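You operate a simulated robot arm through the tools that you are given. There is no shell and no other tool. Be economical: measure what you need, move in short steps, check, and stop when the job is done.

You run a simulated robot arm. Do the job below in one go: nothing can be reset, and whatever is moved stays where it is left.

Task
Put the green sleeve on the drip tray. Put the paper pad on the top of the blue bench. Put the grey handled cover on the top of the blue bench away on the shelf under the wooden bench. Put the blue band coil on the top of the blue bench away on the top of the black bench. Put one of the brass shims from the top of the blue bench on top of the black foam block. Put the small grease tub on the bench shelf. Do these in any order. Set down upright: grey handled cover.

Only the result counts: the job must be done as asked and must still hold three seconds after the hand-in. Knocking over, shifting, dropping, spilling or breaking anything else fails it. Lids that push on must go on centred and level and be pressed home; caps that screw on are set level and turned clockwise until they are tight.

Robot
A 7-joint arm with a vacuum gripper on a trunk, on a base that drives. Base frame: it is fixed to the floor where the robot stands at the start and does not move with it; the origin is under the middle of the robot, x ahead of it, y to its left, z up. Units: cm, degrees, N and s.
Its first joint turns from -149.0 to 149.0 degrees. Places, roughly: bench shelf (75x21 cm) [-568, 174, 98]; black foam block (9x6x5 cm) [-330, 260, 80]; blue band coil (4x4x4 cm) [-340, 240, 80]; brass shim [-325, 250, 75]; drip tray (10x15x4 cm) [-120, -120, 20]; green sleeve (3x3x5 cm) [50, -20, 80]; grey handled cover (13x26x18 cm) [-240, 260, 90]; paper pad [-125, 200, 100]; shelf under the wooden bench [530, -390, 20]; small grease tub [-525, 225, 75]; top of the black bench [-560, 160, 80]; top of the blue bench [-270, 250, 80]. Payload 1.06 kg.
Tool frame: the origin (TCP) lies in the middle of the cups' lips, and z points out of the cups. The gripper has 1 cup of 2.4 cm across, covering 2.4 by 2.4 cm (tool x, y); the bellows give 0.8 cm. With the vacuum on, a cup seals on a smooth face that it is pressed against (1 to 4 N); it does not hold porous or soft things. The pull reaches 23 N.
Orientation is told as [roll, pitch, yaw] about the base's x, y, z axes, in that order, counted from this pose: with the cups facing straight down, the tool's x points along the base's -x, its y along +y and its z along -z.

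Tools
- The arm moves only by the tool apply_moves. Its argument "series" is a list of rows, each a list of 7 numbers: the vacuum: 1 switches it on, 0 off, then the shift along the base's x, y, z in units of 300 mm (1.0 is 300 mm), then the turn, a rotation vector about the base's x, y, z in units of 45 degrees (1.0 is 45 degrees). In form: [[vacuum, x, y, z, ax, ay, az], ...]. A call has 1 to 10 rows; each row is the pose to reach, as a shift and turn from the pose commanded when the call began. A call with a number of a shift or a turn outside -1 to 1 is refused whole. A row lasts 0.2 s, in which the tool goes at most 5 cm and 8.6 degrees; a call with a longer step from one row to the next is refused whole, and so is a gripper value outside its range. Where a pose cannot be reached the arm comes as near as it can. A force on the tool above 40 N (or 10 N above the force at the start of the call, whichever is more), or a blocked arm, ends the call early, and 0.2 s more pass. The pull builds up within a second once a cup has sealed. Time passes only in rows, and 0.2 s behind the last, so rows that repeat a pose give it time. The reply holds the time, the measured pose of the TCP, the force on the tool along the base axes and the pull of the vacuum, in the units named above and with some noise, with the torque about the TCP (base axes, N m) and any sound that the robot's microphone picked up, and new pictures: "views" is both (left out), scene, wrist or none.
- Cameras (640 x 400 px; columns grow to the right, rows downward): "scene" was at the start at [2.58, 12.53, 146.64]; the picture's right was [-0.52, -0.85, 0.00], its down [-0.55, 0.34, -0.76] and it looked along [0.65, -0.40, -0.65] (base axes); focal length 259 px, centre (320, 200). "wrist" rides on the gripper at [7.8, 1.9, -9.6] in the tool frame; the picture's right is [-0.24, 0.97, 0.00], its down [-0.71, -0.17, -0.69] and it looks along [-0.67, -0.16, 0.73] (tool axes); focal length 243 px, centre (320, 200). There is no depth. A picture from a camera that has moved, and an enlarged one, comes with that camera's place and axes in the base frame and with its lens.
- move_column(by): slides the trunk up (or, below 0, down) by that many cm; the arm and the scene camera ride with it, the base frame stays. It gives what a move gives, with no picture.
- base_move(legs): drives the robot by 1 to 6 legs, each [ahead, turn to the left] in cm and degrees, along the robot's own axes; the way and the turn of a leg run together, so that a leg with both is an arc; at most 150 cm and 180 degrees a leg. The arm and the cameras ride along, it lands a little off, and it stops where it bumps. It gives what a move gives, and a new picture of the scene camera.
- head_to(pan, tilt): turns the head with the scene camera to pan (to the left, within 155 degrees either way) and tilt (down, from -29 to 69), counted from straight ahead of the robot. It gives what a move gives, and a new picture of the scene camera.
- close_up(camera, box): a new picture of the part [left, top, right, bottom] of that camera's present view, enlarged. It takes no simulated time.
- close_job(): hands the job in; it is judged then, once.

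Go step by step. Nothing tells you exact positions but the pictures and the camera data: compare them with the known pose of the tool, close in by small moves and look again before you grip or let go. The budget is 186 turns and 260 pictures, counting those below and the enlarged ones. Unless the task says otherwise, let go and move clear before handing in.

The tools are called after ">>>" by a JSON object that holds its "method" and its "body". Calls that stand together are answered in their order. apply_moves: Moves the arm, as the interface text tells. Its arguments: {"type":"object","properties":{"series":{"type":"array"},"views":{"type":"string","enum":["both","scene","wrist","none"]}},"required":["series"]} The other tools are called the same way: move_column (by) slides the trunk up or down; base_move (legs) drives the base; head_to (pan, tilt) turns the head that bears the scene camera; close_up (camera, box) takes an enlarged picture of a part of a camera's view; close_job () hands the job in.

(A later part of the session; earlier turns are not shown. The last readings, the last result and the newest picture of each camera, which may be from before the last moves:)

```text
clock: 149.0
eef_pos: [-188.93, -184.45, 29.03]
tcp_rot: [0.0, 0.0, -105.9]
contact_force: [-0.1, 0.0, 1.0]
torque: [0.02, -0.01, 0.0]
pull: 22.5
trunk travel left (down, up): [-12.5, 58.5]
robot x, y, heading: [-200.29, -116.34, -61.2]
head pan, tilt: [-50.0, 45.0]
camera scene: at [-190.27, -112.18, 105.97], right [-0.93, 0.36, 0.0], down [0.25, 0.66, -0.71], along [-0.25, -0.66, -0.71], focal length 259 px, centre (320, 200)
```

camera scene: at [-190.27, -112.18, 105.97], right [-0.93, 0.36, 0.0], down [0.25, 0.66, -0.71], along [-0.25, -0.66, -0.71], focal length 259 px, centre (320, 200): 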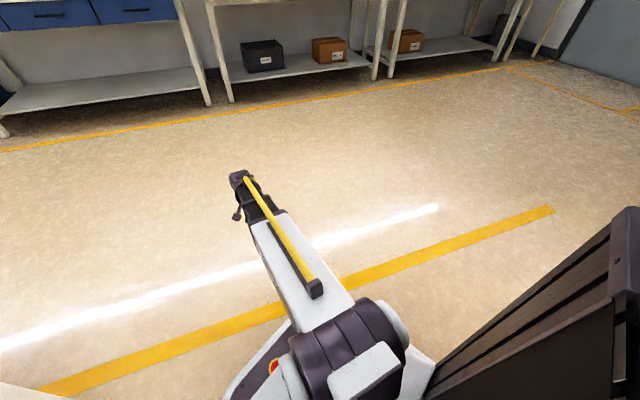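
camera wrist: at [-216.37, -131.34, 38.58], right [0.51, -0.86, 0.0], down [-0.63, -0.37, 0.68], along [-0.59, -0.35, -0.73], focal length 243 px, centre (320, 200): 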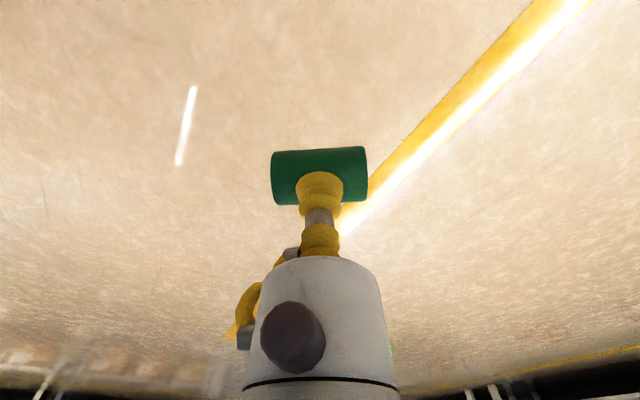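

>>> {"method": "base_move", "body": {"legs": [[0, 30], [0, 31]]}}

>>> {"method": "head_to", "body": {"pan": 10, "tilt": 45}}

>>> {"method": "close_up", "body": {"camera": "wrist", "box": [0, 0, 640, 400]}}

```text
clock: 152.4
eef_pos: [-135.06, -139.19, 29.05]
tcp_rot: [0.0, 0.0, -44.3]
contact_force: [0.9, -0.5, -0.8]
torque: [0.03, -0.02, 0.02]
pull: 0.0
trunk travel left (down, up): [-12.5, 58.5]
robot x, y, heading: [-199.77, -116.63, 0.3]
head pan, tilt: [-50.0, 45.0]
camera scene: at [-199.42, -106.0, 105.97], right [-0.76, -0.65, 0.0], down [-0.46, 0.54, -0.71], along [0.46, -0.54, -0.71], focal length 259 px, centre (320, 200)
```

scene: 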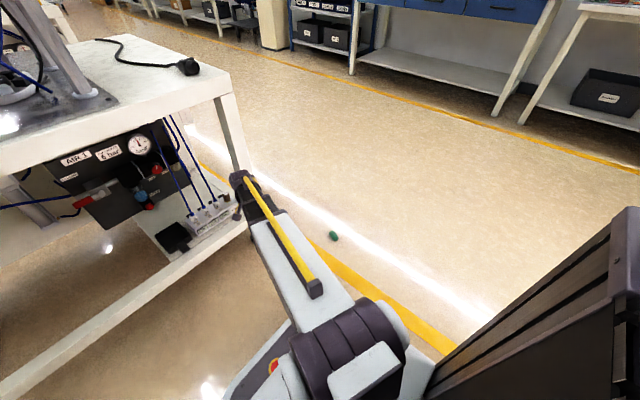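

```text
clock: 153.7
eef_pos: [-135.1, -139.31, 29.0]
tcp_rot: [0.1, 0.0, -44.3]
contact_force: [-0.3, 0.4, 0.0]
torque: [-0.03, 0.0, -0.02]
pull: 0.0
trunk travel left (down, up): [-12.5, 58.5]
robot x, y, heading: [-199.72, -116.76, 0.3]
head pan, tilt: [10.0, 45.0]
camera scene: at [-196.71, -98.34, 105.97], right [0.18, -0.98, 0.0], down [-0.7, -0.13, -0.71], along [0.7, 0.13, -0.71], focal length 259 px, centre (320, 200)
```

scene: 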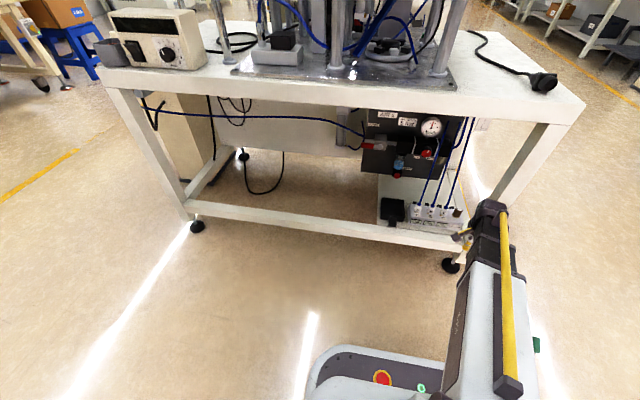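

```text
1.00 times, centred on (320, 200) of wrist (not enlarged: the box is as wide or as high as the picture)
camera zoom: at [-139.39, -132.5, 38.55], right [0.85, 0.53, 0.0], down [0.39, -0.62, 0.68], along [0.36, -0.58, -0.73], focal length 243 px, centre (320, 200)
```

zoom: 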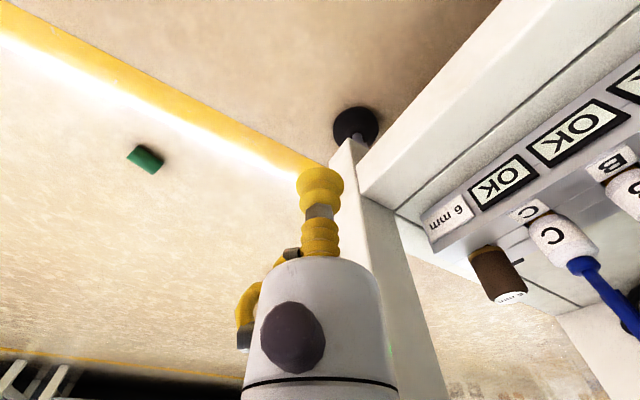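

Dropped again at a turn; it lies now at about [-153, -170], which I can reach without driving, and so is the tray. I'll pick it from here and move only the arm.

>>> {"method": "apply_moves", "body": {"series": [[0, -0.16, 0, 0, 0, 0, 0], [0, -0.3, -0.08, 0, 0, 0, 0], [0, -0.4, -0.2, -0.02, 0, 0, 0], [0, -0.46, -0.34, -0.04, 0, 0, 0], [0, -0.5, -0.48, -0.08, 0, 0, 0], [0, -0.54, -0.62, -0.12, 0, 0, 0], [0, -0.57, -0.76, -0.18, 0, 0, 0], [0, -0.6, -0.9, -0.22, 0, 0, 0], [0, -0.607, -1.0, -0.3, 0, 0, 0], [0, -0.607, -1.0, -0.3, 0, 0, 0]], "views": "wrist"}}

>>> {"method": "close_up", "body": {"camera": "wrist", "box": [200, 20, 440, 170]}}

```text
clock: 155.9
eef_pos: [-153.28, -169.5, 20.07]
tcp_rot: [0.1, 0.1, -44.2]
contact_force: [-0.5, -0.4, 0.1]
torque: [0.02, -0.02, 0.01]
pull: 0.0
trunk travel left (down, up): [-12.5, 58.5]
robot x, y, heading: [-200.02, -116.81, 0.1]
head pan, tilt: [10.0, 45.0]
camera wrist: at [-157.54, -162.61, 29.54], right [0.85, 0.53, 0.0], down [0.39, -0.62, 0.68], along [0.36, -0.58, -0.73], focal length 243 px, centre (320, 200)
```

wrist: 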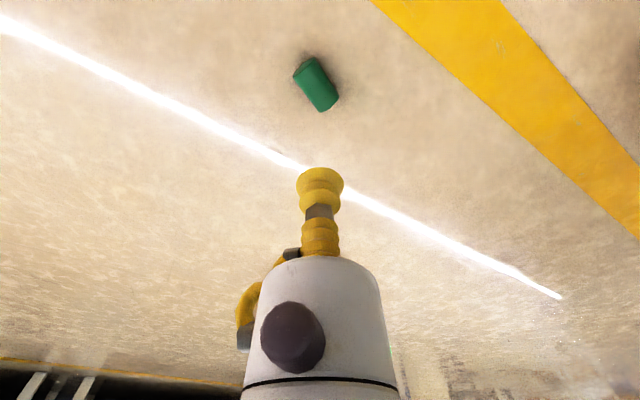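

```text
2.67 times, centred on (320, 95) of wrist
camera zoom: at [-157.54, -162.61, 29.54], right [0.85, 0.53, 0.0], down [0.39, -0.62, 0.68], along [0.36, -0.58, -0.73], focal length 647 px, centre (320, 480)
```

zoom: 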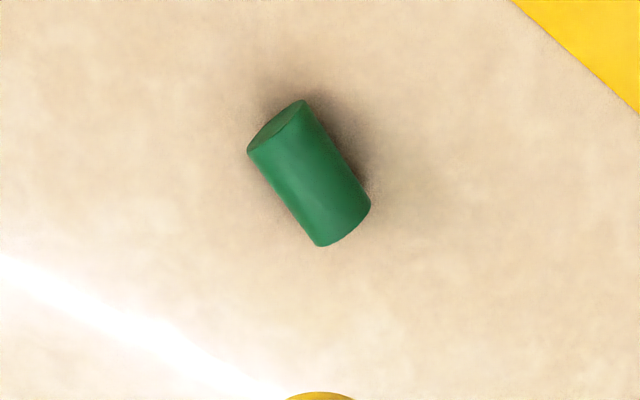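

>>> {"method": "apply_moves", "body": {"series": [[0, 0.004, -0.02, -0.1, 0, 0, -0.17], [0, 0.004, -0.035, -0.2, 0, 0, -0.34], [0, 0.004, -0.035, -0.3, 0, 0, -0.51], [0, 0.004, -0.035, -0.4, 0, 0, -0.68], [0, 0.004, -0.035, -0.48, 0, 0, -0.85], [0, 0.004, -0.035, -0.48, 0, 0, -1.0], [0, 0.004, -0.035, -0.48, 0, 0, -1.0]], "views": "none"}}

>>> {"method": "close_up", "body": {"camera": "wrist", "box": [260, 100, 380, 200]}}

```text
clock: 157.5
eef_pos: [-153.16, -170.32, 5.6]
tcp_rot: [0.0, 0.1, -89.2]
contact_force: [0.3, -0.8, -0.1]
torque: [-0.01, 0.02, 0.02]
pull: 0.1
trunk travel left (down, up): [-12.5, 58.5]
robot x, y, heading: [-199.91, -116.87, 0.6]
head pan, tilt: [10.0, 45.0]
```

```text
4.00 times, centred on (320, 150) of wrist
camera zoom: at [-151.32, -162.48, 15.1], right [0.97, -0.22, 0.0], down [-0.16, -0.71, 0.68], along [-0.15, -0.67, -0.73], focal length 970 px, centre (320, 400)
```

zoom: 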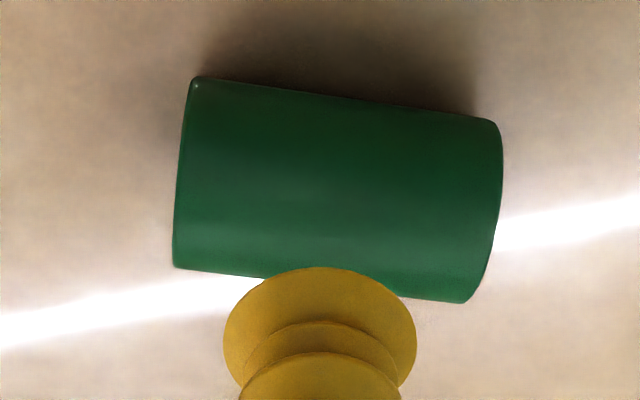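

>>> {"method": "apply_moves", "body": {"series": [[1, 0.009, -0.0103, -0.04, 0, 0, 0], [1, 0.009, -0.0103, -0.08, 0, 0, 0], [1, 0.009, -0.0103, -0.092, 0, 0, 0], [1, 0.009, -0.0103, -0.1, 0, 0, 0], [1, 0.009, -0.0103, -0.106, 0, 0, 0], [1, 0.009, -0.0103, -0.106, 0, 0, 0], [1, 0.009, -0.0103, -0.112, 0, 0, 0], [1, 0.009, -0.0103, -0.112, 0, 0, 0]], "views": "none"}}

```text
clock: 159.3
eef_pos: [-152.93, -170.56, 2.26]
tcp_rot: [0.2, 0.0, -89.3]
contact_force: [6.6, -2.0, 16.6]
torque: [0.09, 0.05, 0.0]
pull: 23.1
trunk travel left (down, up): [-12.5, 58.5]
robot x, y, heading: [-199.6, -116.28, 0.6]
head pan, tilt: [10.0, 45.0]
```

Sealed. Lifting, then swinging to the west of the tray opening with the arm only.

>>> {"method": "apply_moves", "body": {"series": [[1, 0, 0, 0.04, 0, 0, 0], [1, 0, 0, 0.1, 0, 0, 0], [1, 0, 0, 0.2, 0, 0, 0], [1, 0, 0, 0.34, 0, 0, 0], [1, 0, 0, 0.48, 0, 0, 0], [1, 0, 0, 0.62, 0, 0, 0], [1, 0, 0, 0.76, 0, 0, 0], [1, 0, 0.0, 0.9, 0, 0, 0], [1, 0, 0, 1.0, 0, 0, 0]], "views": "none"}}

>>> {"method": "apply_moves", "body": {"series": [[1, -0.0, 0.1, 0, 0, 0, 0.1], [1, 0.0, 0.22, 0, 0, 0, 0.2], [1, 0.0, 0.34, 0, 0, 0, 0.3], [1, 0.0, 0.46, 0, 0, 0, 0.4], [1, 0.0, 0.58, 0, 0, 0, 0.5], [1, 0.0, 0.7, 0, 0, 0, 0.6], [1, 0.0, 0.82, 0, 0, 0, 0.7], [1, 0.0, 0.94, 0, 0, 0, 0.8], [1, 0.0, 1.0, 0, 0, 0, 0.9], [1, 0.0, 1.0, 0, 0, 0, 1.0]], "views": "wrist"}}

```text
clock: 161.3
eef_pos: [-153.1, -170.72, 32.33]
tcp_rot: [0.0, 0.0, -89.3]
contact_force: [-1.0, -0.2, -0.1]
torque: [0.01, -0.02, 0.0]
pull: 22.8
trunk travel left (down, up): [-12.5, 58.5]
robot x, y, heading: [-200.08, -116.88, 0.6]
head pan, tilt: [10.0, 45.0]
```

```text
clock: 163.5
eef_pos: [-152.89, -140.73, 32.23]
tcp_rot: [-0.1, 0.0, -44.2]
contact_force: [0.7, 0.0, -0.9]
torque: [0.02, -0.02, 0.0]
pull: 23.2
trunk travel left (down, up): [-12.5, 58.5]
robot x, y, heading: [-199.74, -116.7, 0.5]
head pan, tilt: [10.0, 45.0]
camera wrist: at [-157.19, -133.92, 41.75], right [0.85, 0.53, 0.0], down [0.39, -0.62, 0.68], along [0.37, -0.58, -0.73], focal length 243 px, centre (320, 200)
```

wrist: 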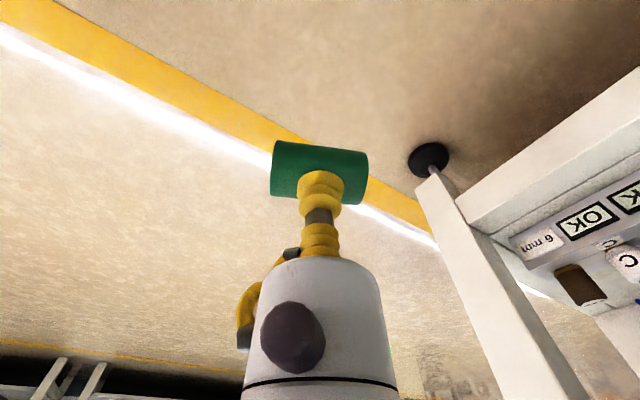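

>>> {"method": "apply_moves", "body": {"series": [[1, 0.05, 0.1, 0, 0, 0, 0.12], [1, 0.1, 0.22, 0, 0, 0, 0.24], [1, 0.15, 0.34, 0, 0, 0, 0.36], [1, 0.18, 0.46, 0, 0, 0, 0.48], [1, 0.2, 0.58, 0, 0, 0, 0.6], [1, 0.2, 0.7, 0, 0, 0, 0.72], [1, 0.2, 0.82, 0, 0, 0, 0.84], [1, 0.2, 0.86, 0, 0, 0, 0.98], [1, 0.2, 0.86, 0, 0, 0, 0.98]], "views": "both"}}

```text
clock: 165.5
eef_pos: [-146.99, -114.92, 32.19]
tcp_rot: [0.0, 0.0, -0.1]
contact_force: [-0.1, 0.8, -0.6]
torque: [0.01, 0.06, 0.0]
pull: 22.9
trunk travel left (down, up): [-12.5, 58.5]
robot x, y, heading: [-199.95, -116.54, 0.6]
head pan, tilt: [10.0, 45.0]
camera scene: at [-196.72, -98.33, 105.97], right [0.18, -0.98, 0.0], down [-0.7, -0.13, -0.71], along [0.7, 0.13, -0.71], focal length 259 px, centre (320, 200)
camera wrist: at [-154.71, -112.98, 41.71], right [0.24, 0.97, 0.0], down [0.71, -0.17, 0.68], along [0.67, -0.16, -0.73], focal length 243 px, centre (320, 200)
```

scene: 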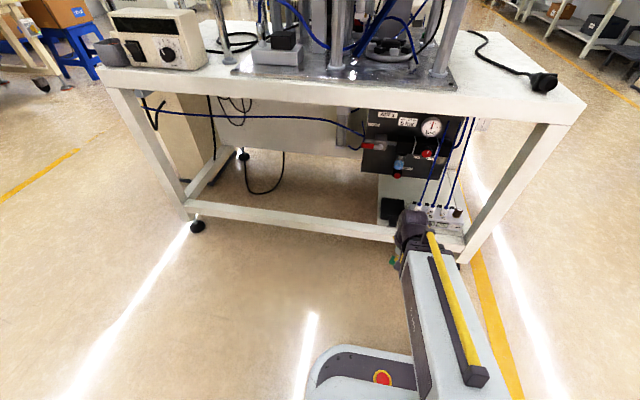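
wrist: 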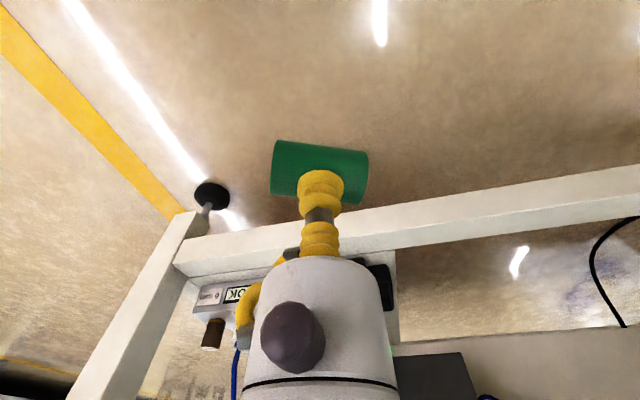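

>>> {"method": "close_up", "body": {"camera": "scene", "box": [350, 100, 490, 260]}}

>>> {"method": "close_up", "body": {"camera": "wrist", "box": [180, 170, 500, 370]}}

```text
2.50 times, centred on (420, 180) of scene
camera zoom: at [-196.72, -98.33, 105.97], right [0.18, -0.98, 0.0], down [-0.7, -0.13, -0.71], along [0.7, 0.13, -0.71], focal length 647 px, centre (70, 250)
```

zoom: 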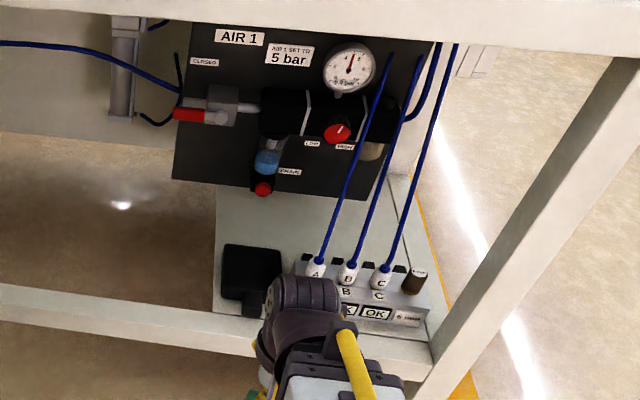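

```text
2.00 times, centred on (340, 270) of wrist
camera zoom: at [-154.71, -112.98, 41.71], right [0.24, 0.97, 0.0], down [0.71, -0.17, 0.68], along [0.67, -0.16, -0.73], focal length 485 px, centre (280, 60)
```

zoom: 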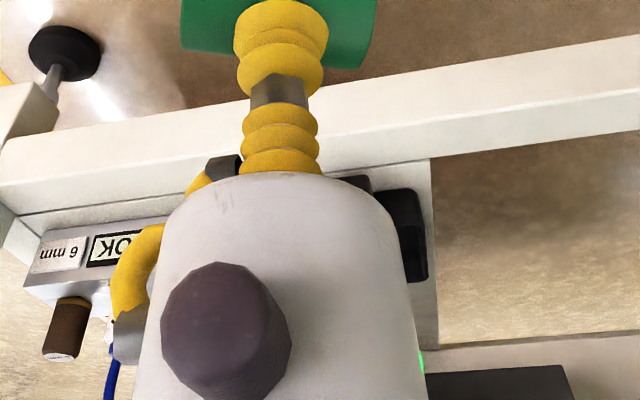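

The tray spans about x -118..-105, y -121..-110. I'll move in horizontally towards it.

>>> {"method": "apply_moves", "body": {"series": [[1, 0.15, 0, 0, 0, 0, 0], [1, 0.3, -0.01, 0, 0, 0, 0], [1, 0.45, -0.02, 0, 0, 0, 0], [1, 0.6, -0.03, 0, 0, 0, 0], [1, 0.75, -0.03, 0, 0, 0, 0], [1, 0.88, -0.03, 0, 0, 0, 0], [1, 0.88, -0.03, 0, 0, 0, 0]], "views": "both"}}

```text
clock: 167.1
eef_pos: [-120.5, -115.52, 32.5]
tcp_rot: [-0.1, -0.1, -0.2]
contact_force: [0.4, 0.1, -0.6]
torque: [0.01, 0.05, 0.0]
pull: 23.0
trunk travel left (down, up): [-12.5, 58.5]
robot x, y, heading: [-199.9, -116.85, 0.6]
head pan, tilt: [10.0, 45.0]
camera scene: at [-196.72, -98.33, 105.97], right [0.18, -0.98, 0.0], down [-0.7, -0.13, -0.71], along [0.7, 0.13, -0.71], focal length 259 px, centre (320, 200)
camera wrist: at [-128.29, -113.67, 42.05], right [0.24, 0.97, 0.0], down [0.71, -0.17, 0.68], along [0.66, -0.16, -0.73], focal length 243 px, centre (320, 200)
```

scene: 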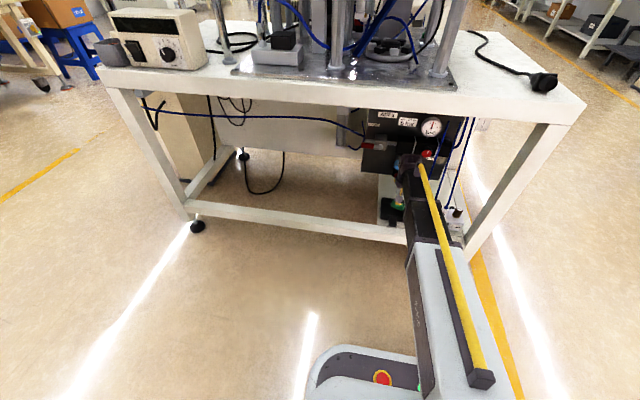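
wrist: 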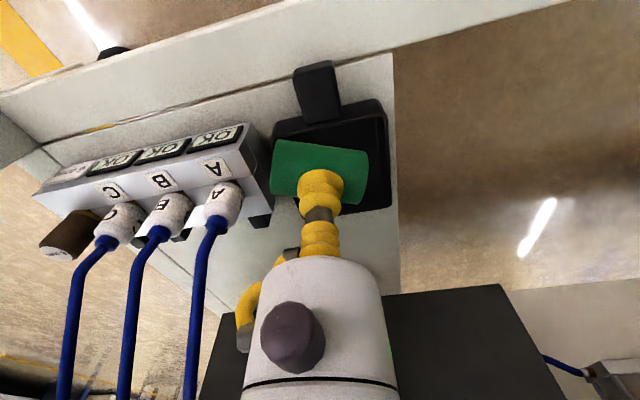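

>>> {"method": "apply_moves", "body": {"series": [[1, 0.13, -0.01, 0, 0, 0, 0], [1, 0.257, -0.017, 0, 0, 0, 0], [1, 0.257, -0.017, -0.12, 0, 0, 0], [1, 0.257, -0.017, -0.24, 0, 0, 0], [1, 0.257, -0.017, -0.24, 0, 0, 0]], "views": "wrist"}}

```text
clock: 168.3
eef_pos: [-112.63, -116.15, 25.28]
tcp_rot: [0.1, -0.1, -0.2]
contact_force: [-0.3, -0.6, -0.1]
torque: [0.01, -0.01, 0.02]
pull: 23.3
trunk travel left (down, up): [-12.5, 58.5]
robot x, y, heading: [-200.07, -116.58, 0.3]
head pan, tilt: [10.0, 45.0]
camera wrist: at [-120.45, -114.19, 34.69], right [0.24, 0.97, 0.0], down [0.71, -0.17, 0.68], along [0.67, -0.16, -0.73], focal length 243 px, centre (320, 200)
```

wrist: 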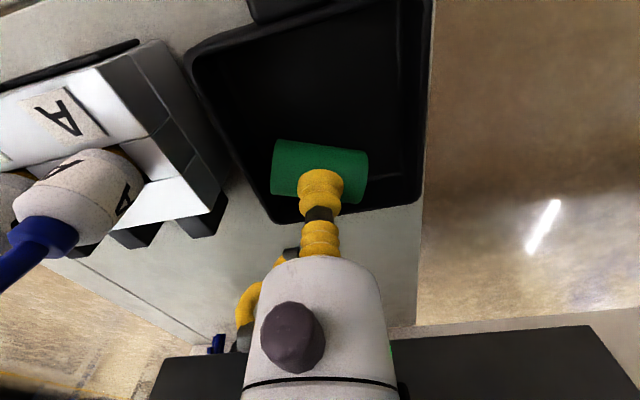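

The sleeve is over the tray centre. Lowering gently until it touches.

>>> {"method": "apply_moves", "body": {"series": [[1, 0.0, 0.015, -0.06, 0, 0, 0], [1, 0.0, 0.015, -0.1, 0, 0, 0], [1, 0.0, 0.015, -0.12, 0, 0, 0], [1, 0.0, 0.015, -0.14, 0, 0, 0], [1, 0.0, 0.015, -0.15, 0, 0, 0]], "views": "wrist"}}

```text
clock: 169.0
eef_pos: [-112.57, -115.62, 22.7]
tcp_rot: [0.0, -0.5, -0.2]
contact_force: [-1.0, 0.1, 26.7]
torque: [-0.01, 0.1, -0.02]
pull: 23.1
trunk travel left (down, up): [-12.5, 58.5]
robot x, y, heading: [-199.72, -116.77, 0.4]
head pan, tilt: [10.0, 45.0]
stopped in row 3: the force on the tool passed its limit at 48 N (the readings are from after the stop); the commanded pose is now the measured one
camera wrist: at [-120.5, -113.86, 32.19], right [0.24, 0.97, 0.0], down [0.7, -0.17, 0.69], along [0.67, -0.16, -0.72], focal length 243 px, centre (320, 200)
```

wrist: 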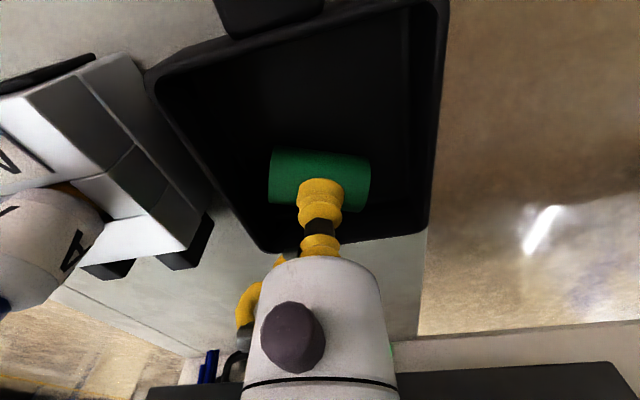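

It has touched the tray floor. Easing up slightly and releasing.

>>> {"method": "apply_moves", "body": {"series": [[1, 0, 0, 0.012, 0, 0, 0], [0, 0, 0, 0.012, 0, 0, 0], [0, 0, 0, 0.012, 0, 0, 0], [0, 0, 0, 0.012, 0, 0, 0], [0, 0, 0, 0.03, 0, 0, 0], [0, 0, 0, 0.1, 0, 0, 0], [0, 0, 0, 0.2, 0, 0, 0], [0, 0, 0, 0.2, 0, 0, 0]], "views": "wrist"}}

```text
clock: 170.8
eef_pos: [-112.62, -115.73, 28.39]
tcp_rot: [0.1, -0.3, -0.2]
contact_force: [-0.2, -0.2, -0.2]
torque: [-0.05, -0.03, 0.0]
pull: 0.0
trunk travel left (down, up): [-12.5, 58.5]
robot x, y, heading: [-200.51, -116.63, 0.5]
head pan, tilt: [10.0, 45.0]
camera wrist: at [-120.46, -113.74, 37.8], right [0.24, 0.97, 0.0], down [0.7, -0.17, 0.69], along [0.67, -0.16, -0.73], focal length 243 px, centre (320, 200)
```

wrist: 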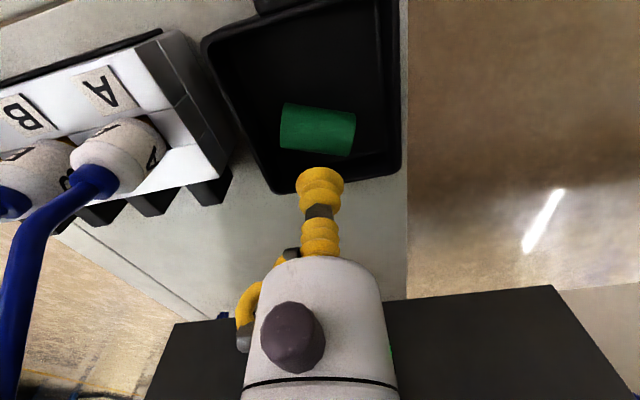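

The sleeve is in the tray. Retracting out from under the bench.

>>> {"method": "apply_moves", "body": {"series": [[0, 0, 0, 0.13, 0, 0, 0], [0, -0.15, 0, 0.13, 0, 0, 0], [0, -0.3, 0, 0.13, 0, 0, 0], [0, -0.45, 0, 0.13, 0, 0, 0], [0, -0.6, 0, 0.13, 0, 0, 0], [0, -0.75, 0, 0.13, 0, 0, 0], [0, -0.9, 0, 0.13, 0, 0, 0], [0, -1.0, 0, 0.13, 0, 0, 0]], "views": "none"}}

>>> {"method": "base_move", "body": {"legs": [[-35, 0]]}}

>>> {"method": "move_column", "body": {"by": 40}}

```text
clock: 172.6
eef_pos: [-142.55, -115.75, 32.31]
tcp_rot: [0.1, -0.3, -0.2]
contact_force: [-0.7, 0.0, 0.2]
torque: [0.01, -0.03, -0.04]
pull: 0.0
trunk travel left (down, up): [-12.5, 58.5]
robot x, y, heading: [-199.96, -116.99, 0.5]
head pan, tilt: [10.0, 45.0]
```

```text
clock: 174.9
eef_pos: [-177.89, -116.09, 32.35]
tcp_rot: [0.0, -0.3, 0.1]
contact_force: [0.1, -0.4, 0.3]
torque: [0.0, -0.03, 0.02]
pull: 0.2
trunk travel left (down, up): [-12.5, 58.5]
robot x, y, heading: [-235.44, -117.44, 0.7]
head pan, tilt: [10.0, 45.0]
camera scene: at [-232.16, -98.71, 105.97], right [0.19, -0.98, 0.0], down [-0.69, -0.13, -0.71], along [0.69, 0.13, -0.71], focal length 259 px, centre (320, 200)
```

scene: 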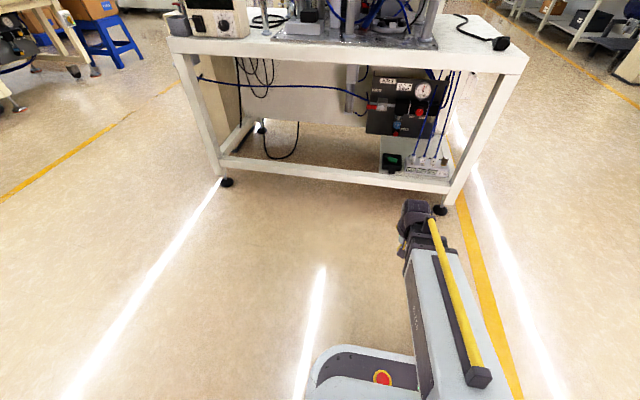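

```text
clock: 178.7
eef_pos: [-177.79, -116.18, 72.19]
tcp_rot: [0.0, -0.4, 0.1]
contact_force: [0.1, -0.3, 0.2]
torque: [-0.01, 0.02, -0.01]
pull: 0.1
trunk travel left (down, up): [-52.5, 18.5]
robot x, y, heading: [-235.41, -117.13, 0.6]
head pan, tilt: [10.0, 45.0]
```

Sleeve is done (visible in the tray). Next, the paper pad on the white machine table around [-125, 200]: raising the arm and driving there.

>>> {"method": "apply_moves", "body": {"series": [[0, 0, 0, 0.15, 0, 0, 0], [0, 0, 0, 0.3, 0, 0, 0], [0, 0, 0, 0.45, 0, 0, 0], [0, 0, 0, 0.6, 0, 0, 0], [0, 0, 0, 0.75, 0, 0, 0], [0, 0, 0, 0.9, 0, 0, 0], [0, 0, 0, 1.0, 0, 0, 0]], "views": "none"}}

>>> {"method": "base_move", "body": {"legs": [[0, 65], [130, 0], [110, 0]]}}

>>> {"method": "head_to", "body": {"pan": 20, "tilt": 30}}

```text
clock: 180.3
eef_pos: [-177.64, -116.15, 102.43]
tcp_rot: [0.0, -0.2, 0.0]
contact_force: [-0.1, -0.3, -0.5]
torque: [0.02, -0.01, 0.01]
pull: 0.0
trunk travel left (down, up): [-52.5, 18.5]
robot x, y, heading: [-235.55, -116.82, 0.6]
head pan, tilt: [10.0, 45.0]
```

```text
clock: 195.0
eef_pos: [-117.34, 156.2, 102.29]
tcp_rot: [0.0, -0.2, 65.5]
contact_force: [-0.8, 0.2, -0.2]
torque: [0.03, 0.0, 0.02]
pull: 0.1
trunk travel left (down, up): [-52.5, 18.5]
robot x, y, heading: [-140.03, 103.58, 66.1]
head pan, tilt: [10.0, 45.0]
camera scene: at [-155.86, 114.04, 145.97], right [0.97, -0.24, 0.0], down [-0.17, -0.69, -0.71], along [0.17, 0.69, -0.71], focal length 259 px, centre (320, 200)
```

scene: 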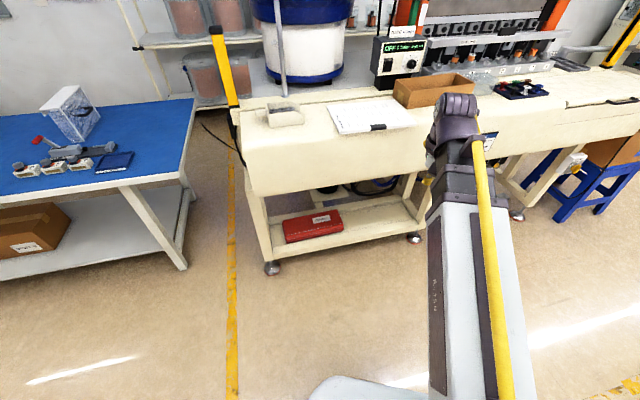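

```text
clock: 195.8
eef_pos: [-117.36, 156.32, 102.38]
tcp_rot: [0.0, -0.3, 65.5]
contact_force: [-0.1, -0.2, -0.1]
torque: [0.0, -0.02, 0.0]
pull: 0.0
trunk travel left (down, up): [-52.5, 18.5]
robot x, y, heading: [-140.05, 103.34, 66.1]
head pan, tilt: [20.0, 30.0]
camera scene: at [-157.19, 115.17, 148.23], right [1.0, -0.07, 0.0], down [-0.03, -0.5, -0.87], along [0.06, 0.86, -0.5], focal length 259 px, centre (320, 200)
```

scene: 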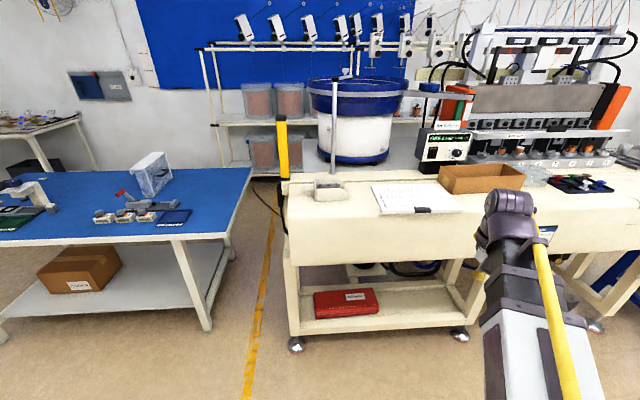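

>>> {"method": "close_up", "body": {"camera": "scene", "box": [340, 160, 500, 240]}}

>>> {"method": "close_up", "body": {"camera": "scene", "box": [0, 130, 260, 270]}}

```text
4.00 times, centred on (420, 200) of scene
camera zoom: at [-157.19, 115.17, 148.23], right [1.0, -0.07, 0.0], down [-0.03, -0.5, -0.87], along [0.06, 0.86, -0.5], focal length 1035 px, centre (-80, 200)
```

zoom: 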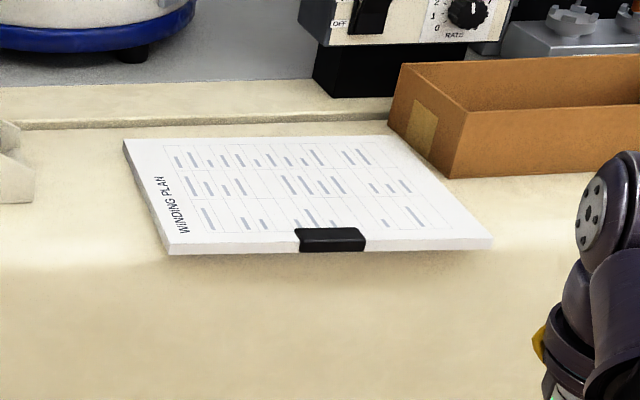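

```text
2.46 times, centred on (130, 200) of scene
camera zoom: at [-157.19, 115.17, 148.23], right [1.0, -0.07, 0.0], down [-0.03, -0.5, -0.87], along [0.06, 0.86, -0.5], focal length 637 px, centre (788, 200)
```

zoom: 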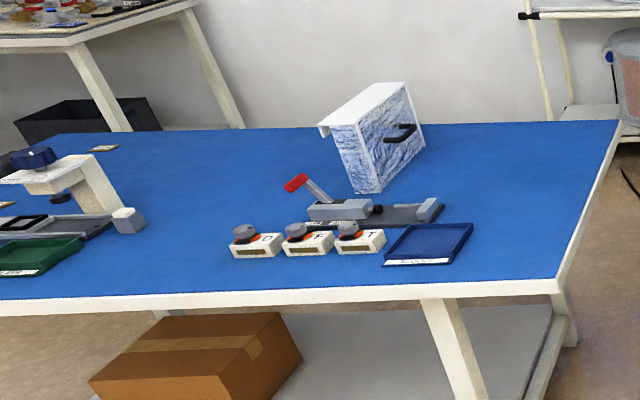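

The pad ("winding plan") has a black clip at its front edge around [-116, 189, 100]; the clip's smooth top is what the cup can hold. I'll move over it for a look.

>>> {"method": "apply_moves", "body": {"series": [[0, 0.0, 0.0, 0.15, 0, 0, 0], [0, 0.02, 0.14, 0.2, 0, 0, 0], [0, 0.04, 0.29, 0.25, 0, 0, 0], [0, 0.05, 0.44, 0.3, 0, 0, 0], [0, 0.05, 0.59, 0.3, 0, 0, 0], [0, 0.05, 0.74, 0.3, 0, 0, 0], [0, 0.05, 0.89, 0.3, 0, 0, 0], [0, 0.05, 1.0, 0.3, 0, 0, 0], [0, 0.05, 1.0, 0.3, 0, 0, 0]], "views": "wrist"}}

>>> {"method": "close_up", "body": {"camera": "wrist", "box": [220, 0, 420, 150]}}

```text
clock: 197.8
eef_pos: [-115.72, 186.39, 111.31]
tcp_rot: [0.0, -0.3, 65.5]
contact_force: [-0.5, 0.6, 0.1]
torque: [0.01, -0.02, -0.04]
pull: 0.0
trunk travel left (down, up): [-52.5, 18.5]
robot x, y, heading: [-140.3, 103.38, 66.0]
head pan, tilt: [20.0, 30.0]
camera wrist: at [-120.67, 180.01, 120.71], right [-0.79, 0.62, 0.0], down [0.45, 0.57, 0.69], along [0.42, 0.54, -0.73], focal length 243 px, centre (320, 200)
```

wrist: 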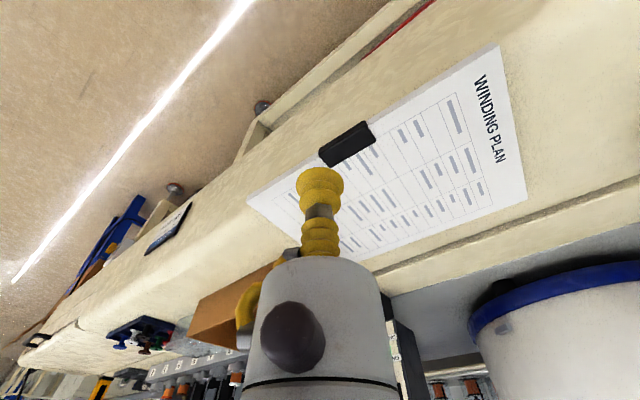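

```text
2.67 times, centred on (320, 75) of wrist
camera zoom: at [-120.67, 180.01, 120.71], right [-0.79, 0.62, 0.0], down [0.45, 0.57, 0.69], along [0.42, 0.54, -0.73], focal length 647 px, centre (320, 533)
```

zoom: 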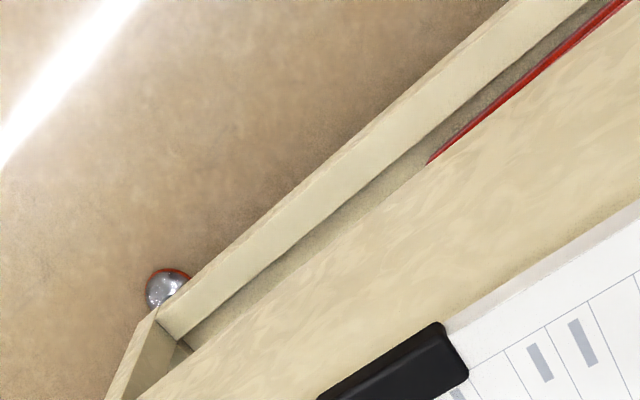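

>>> {"method": "close_up", "body": {"camera": "wrist", "box": [300, 105, 396, 181]}}

```text
5.26 times, centred on (348, 143) of wrist
camera zoom: at [-120.67, 180.01, 120.71], right [-0.79, 0.62, 0.0], down [0.45, 0.57, 0.69], along [0.42, 0.54, -0.73], focal length 1277 px, centre (173, 500)
```

zoom: 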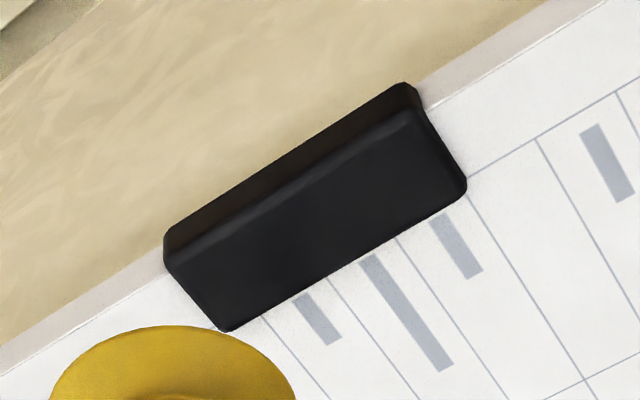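

The clip top is only about 1.9 cm wide, narrower than the cup. I'll go over the middle of the pad and try there first.

>>> {"method": "base_move", "body": {"legs": [[12, 0]]}}

>>> {"method": "apply_moves", "body": {"series": [[0, -0.12, 0.05, 0, 0, 0, 0], [0, -0.14, 0.09, -0.1, 0, 0, 0], [0, -0.14, 0.09, -0.2, 0, 0, 0], [0, -0.14, 0.09, -0.2, 0, 0, 0]], "views": "wrist"}}

```text
clock: 199.0
eef_pos: [-110.73, 197.48, 111.32]
tcp_rot: [-0.1, -0.2, 65.5]
contact_force: [-0.5, 0.5, -0.2]
torque: [0.0, 0.02, 0.03]
pull: 0.1
trunk travel left (down, up): [-52.5, 18.5]
robot x, y, heading: [-135.15, 114.54, 66.5]
head pan, tilt: [20.0, 30.0]
camera scene: at [-152.27, 126.34, 148.23], right [1.0, -0.07, 0.0], down [-0.03, -0.5, -0.87], along [0.06, 0.86, -0.5], focal length 259 px, centre (320, 200)
```

scene: 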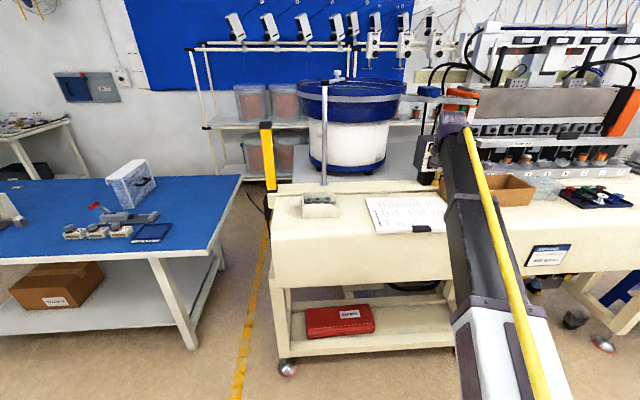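

```text
clock: 200.0
eef_pos: [-114.76, 200.17, 105.36]
tcp_rot: [-0.1, -0.3, 65.5]
contact_force: [-0.2, -0.5, 0.8]
torque: [-0.01, 0.02, -0.04]
pull: 0.0
trunk travel left (down, up): [-52.5, 18.5]
robot x, y, heading: [-135.31, 114.39, 66.2]
head pan, tilt: [20.0, 30.0]
camera wrist: at [-119.83, 193.8, 114.75], right [-0.79, 0.62, 0.0], down [0.45, 0.57, 0.69], along [0.42, 0.54, -0.73], focal length 243 px, centre (320, 200)
```

wrist: 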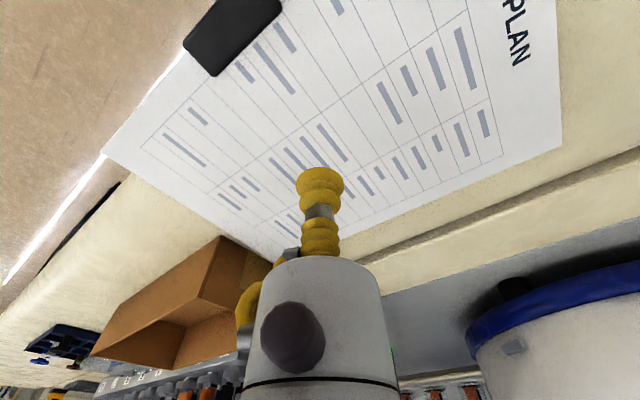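

>>> {"method": "apply_moves", "body": {"series": [[1, 0, 0, -0.1, 0, 0, 0], [1, 0, 0, -0.15, 0, 0, 0], [1, 0, 0, -0.175, 0, 0, 0], [1, 0, 0, -0.19, 0, 0, 0], [1, 0, 0, -0.2, 0, 0, 0], [1, 0, 0, -0.21, 0, 0, 0], [1, 0, 0, -0.22, 0, 0, 0], [1, 0, 0, -0.23, 0, 0, 0], [1, 0, 0, -0.23, 0, 0, 0]], "views": "none"}}

```text
clock: 202.0
eef_pos: [-114.99, 200.24, 98.43]
tcp_rot: [-0.1, -0.2, 65.5]
contact_force: [-0.1, 0.5, 0.4]
torque: [-0.04, 0.01, 0.0]
pull: 22.3
trunk travel left (down, up): [-52.5, 18.5]
robot x, y, heading: [-135.18, 114.66, 66.2]
head pan, tilt: [20.0, 30.0]
```

It sealed on the pad. Lifting carefully.

>>> {"method": "apply_moves", "body": {"series": [[1, 0, 0, 0.01, 0, 0, 0], [1, 0, 0, 0.04, 0, 0, 0], [1, 0, 0, 0.1, 0, 0, 0], [1, 0, 0, 0.2, 0, 0, 0], [1, 0, 0, 0.32, 0, 0, 0], [1, 0, 0, 0.45, 0, 0, 0], [1, 0, 0, 0.45, 0, 0, 0]], "views": "both"}}

```text
clock: 203.6
eef_pos: [-114.71, 200.05, 111.72]
tcp_rot: [0.0, -0.1, 65.5]
contact_force: [0.1, 0.2, -2.9]
torque: [-0.06, 0.04, -0.03]
pull: 22.9
trunk travel left (down, up): [-52.5, 18.5]
robot x, y, heading: [-135.0, 114.73, 66.5]
head pan, tilt: [20.0, 30.0]
camera scene: at [-152.26, 126.35, 148.23], right [1.0, -0.07, 0.0], down [-0.03, -0.5, -0.87], along [0.06, 0.86, -0.5], focal length 259 px, centre (320, 200)
camera wrist: at [-119.67, 193.77, 121.23], right [-0.79, 0.62, 0.0], down [0.45, 0.57, 0.69], along [0.42, 0.54, -0.73], focal length 243 px, centre (320, 200)
```

scene: 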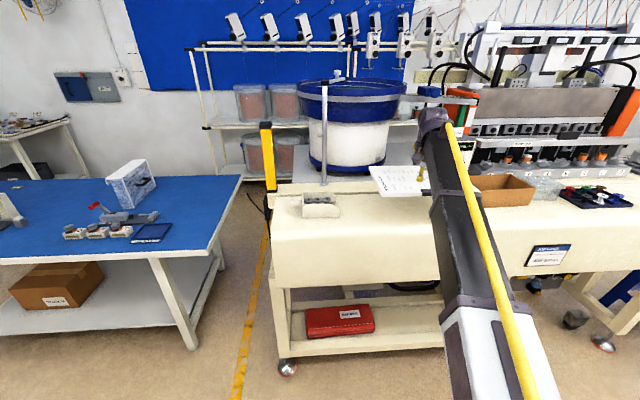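
wrist: 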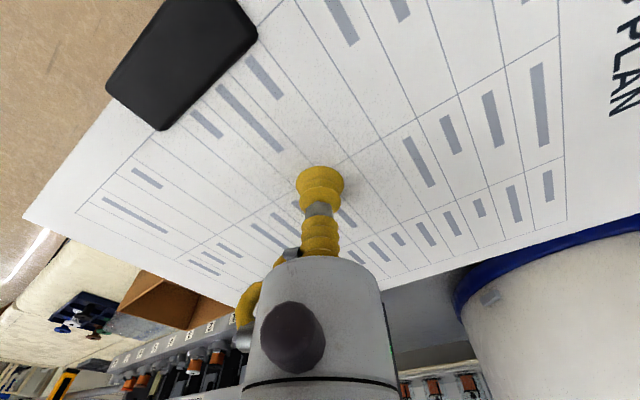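

Held well. Backing off and driving towards the right end of the blue bench.

>>> {"method": "base_move", "body": {"legs": [[-40, 0], [0, 74]]}}

>>> {"method": "base_move", "body": {"legs": [[65, 0], [0, -50]]}}

```text
clock: 209.2
eef_pos: [-227.31, 122.75, 111.69]
tcp_rot: [0.0, -0.4, 139.0]
contact_force: [0.3, 0.3, -3.3]
torque: [-0.06, -0.04, -0.03]
pull: 22.8
trunk travel left (down, up): [-52.5, 18.5]
robot x, y, heading: [-151.32, 78.47, 139.7]
head pan, tilt: [20.0, 30.0]
camera scene: at [-167.48, 65.78, 148.23], right [0.35, 0.94, 0.0], down [0.47, -0.17, -0.87], along [-0.81, 0.3, -0.5], focal length 259 px, centre (320, 200)
```

scene: 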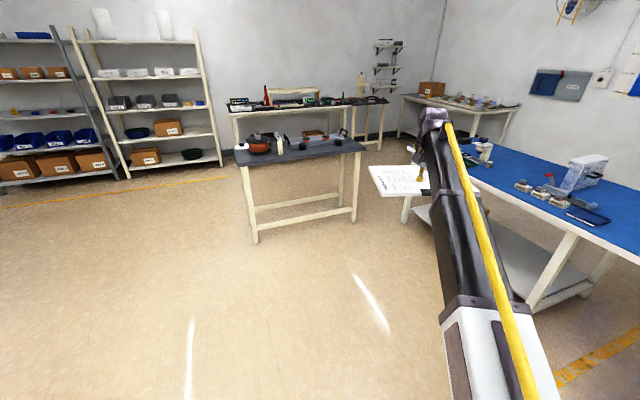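

```text
clock: 215.1
eef_pos: [-218.5, 206.3, 111.72]
tcp_rot: [-0.1, -0.3, 90.6]
contact_force: [0.6, 0.3, -2.7]
torque: [-0.08, 0.03, 0.03]
pull: 22.6
trunk travel left (down, up): [-52.5, 18.5]
robot x, y, heading: [-200.53, 120.04, 90.9]
head pan, tilt: [20.0, 30.0]
camera scene: at [-221.13, 123.67, 148.23], right [0.93, 0.36, 0.0], down [0.18, -0.47, -0.87], along [-0.31, 0.81, -0.5], focal length 259 px, centre (320, 200)
```

scene: 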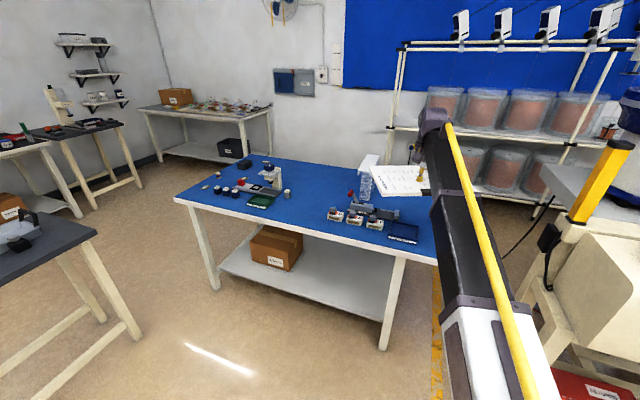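

>>> {"method": "close_up", "body": {"camera": "scene", "box": [170, 130, 460, 280]}}

>>> {"method": "head_to", "body": {"pan": -5, "tilt": 30}}

```text
2.21 times, centred on (315, 205) of scene
camera zoom: at [-221.13, 123.67, 148.23], right [0.93, 0.36, 0.0], down [0.18, -0.47, -0.87], along [-0.31, 0.81, -0.5], focal length 571 px, centre (331, 189)
```

zoom: 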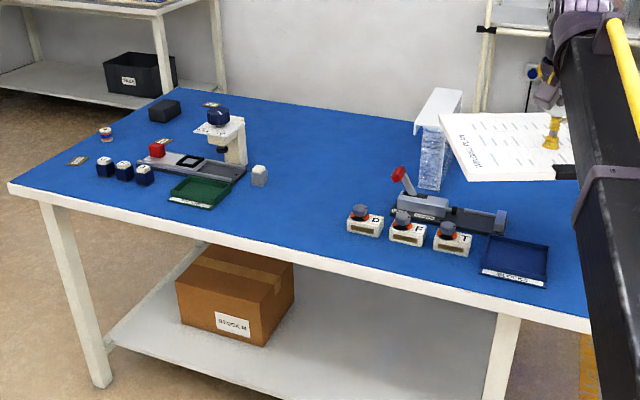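

```text
clock: 215.9
eef_pos: [-218.38, 206.34, 111.72]
tcp_rot: [0.0, -0.2, 90.7]
contact_force: [0.1, 0.4, -2.8]
torque: [-0.06, 0.04, 0.01]
pull: 22.9
trunk travel left (down, up): [-52.5, 18.5]
robot x, y, heading: [-200.83, 120.36, 91.1]
head pan, tilt: [-5.0, 30.0]
camera scene: at [-217.28, 124.26, 148.23], right [1.0, -0.06, 0.0], down [-0.03, -0.5, -0.87], along [0.06, 0.86, -0.5], focal length 259 px, centre (320, 200)
```

scene: 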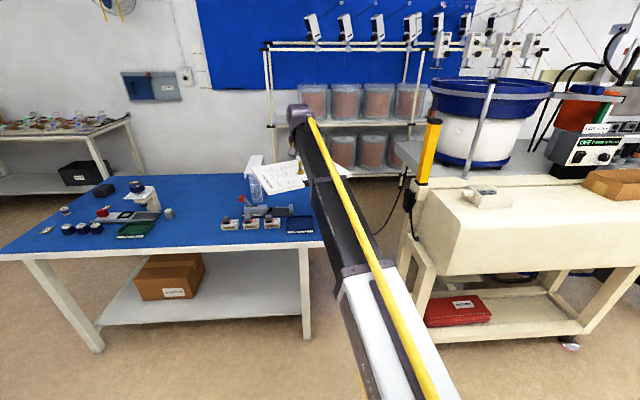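

Free area at the back right of the blue bench: about x -236..-190, y 240..277. I'll drive closer, then put the pad there with its long side along x.

>>> {"method": "base_move", "body": {"legs": [[33, 0]]}}

>>> {"method": "apply_moves", "body": {"series": [[1, 0.06, 0.03, 0, 0, 0, -0.14], [1, 0.12, 0.08, 0, 0, 0, -0.28], [1, 0.18, 0.14, 0, 0, 0, -0.42], [1, 0.24, 0.2, 0, 0, 0, -0.56], [1, 0.3, 0.26, 0, 0, 0, -0.56], [1, 0.3, 0.26, 0, 0, 0, -0.56]], "views": "both"}}

```text
clock: 218.2
eef_pos: [-218.96, 239.9, 111.72]
tcp_rot: [0.0, -0.3, 90.5]
contact_force: [0.1, 0.4, -2.9]
torque: [-0.07, 0.0, -0.03]
pull: 23.4
trunk travel left (down, up): [-52.5, 18.5]
robot x, y, heading: [-201.39, 153.7, 90.8]
head pan, tilt: [-5.0, 30.0]
camera scene: at [-217.99, 157.76, 148.23], right [1.0, -0.07, 0.0], down [-0.03, -0.5, -0.87], along [0.06, 0.86, -0.5], focal length 259 px, centre (320, 200)
```

scene: 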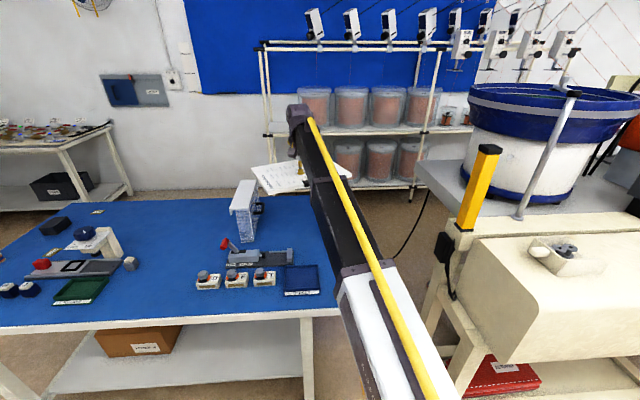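

```text
clock: 219.6
eef_pos: [-210.0, 247.8, 111.54]
tcp_rot: [0.0, -0.1, 65.3]
contact_force: [0.5, 0.2, -3.1]
torque: [-0.04, 0.01, -0.01]
pull: 23.1
trunk travel left (down, up): [-52.5, 18.5]
robot x, y, heading: [-201.77, 153.79, 91.0]
head pan, tilt: [-5.0, 30.0]
camera scene: at [-217.97, 157.78, 148.23], right [1.0, -0.07, 0.0], down [-0.03, -0.5, -0.87], along [0.06, 0.86, -0.5], focal length 259 px, centre (320, 200)
camera wrist: at [-214.91, 241.47, 121.02], right [-0.78, 0.62, 0.0], down [0.45, 0.57, 0.69], along [0.43, 0.54, -0.73], focal length 243 px, centre (320, 200)
```

scene: 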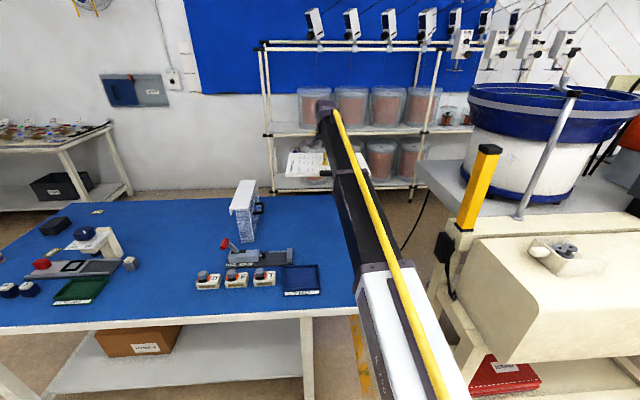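
wrist: 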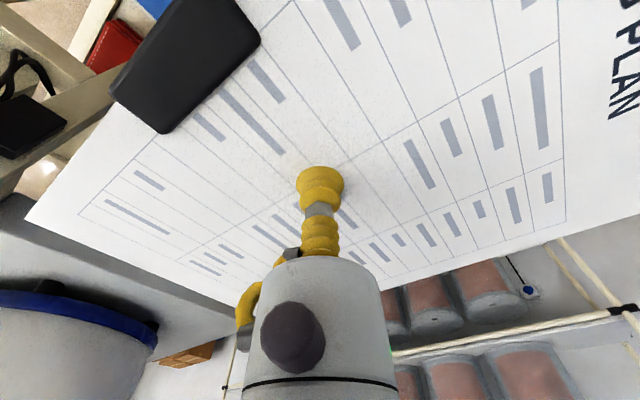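

Position is over the free back-right area. Lowering.

>>> {"method": "apply_moves", "body": {"series": [[1, -0.05, 0, -0.15, 0, 0, 0], [1, -0.05, 0, -0.3, 0, 0, 0], [1, -0.05, 0, -0.45, 0, 0, 0], [1, -0.05, 0, -0.6, 0, 0, 0], [1, -0.05, 0, -0.75, 0, 0, 0], [1, -0.05, 0, -0.82, 0, 0, 0], [1, -0.05, 0, -0.82, 0, 0, 0]], "views": "both"}}

```text
clock: 221.2
eef_pos: [-211.52, 247.7, 87.07]
tcp_rot: [0.0, -0.2, 65.3]
contact_force: [-0.3, -0.7, -3.0]
torque: [-0.07, 0.02, -0.04]
pull: 22.8
trunk travel left (down, up): [-52.5, 18.5]
robot x, y, heading: [-201.14, 153.89, 91.5]
head pan, tilt: [-5.0, 30.0]
camera scene: at [-217.99, 157.78, 148.23], right [1.0, -0.07, 0.0], down [-0.03, -0.5, -0.87], along [0.06, 0.86, -0.5], focal length 259 px, centre (320, 200)
camera wrist: at [-216.53, 241.41, 96.53], right [-0.78, 0.62, 0.0], down [0.45, 0.57, 0.69], along [0.43, 0.54, -0.73], focal length 243 px, centre (320, 200)
```

scene: 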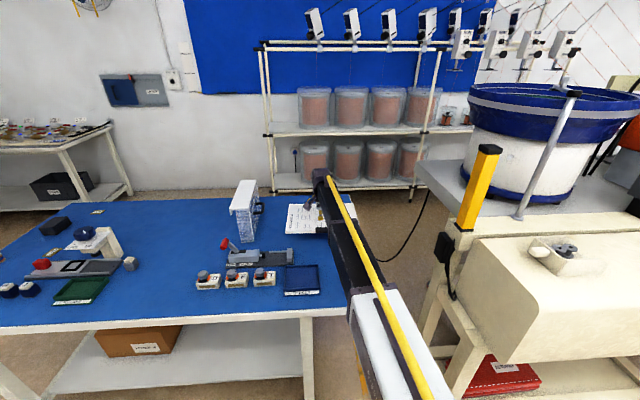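
wrist: 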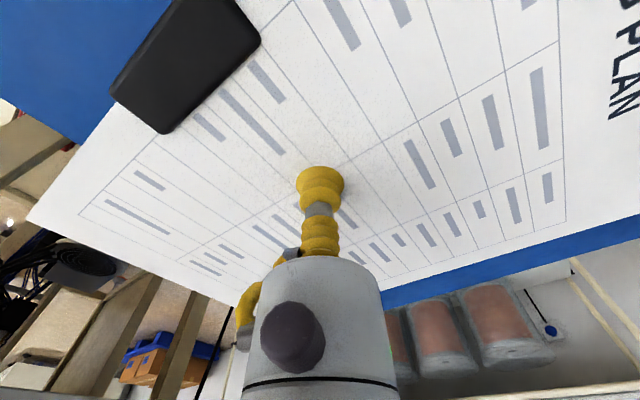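

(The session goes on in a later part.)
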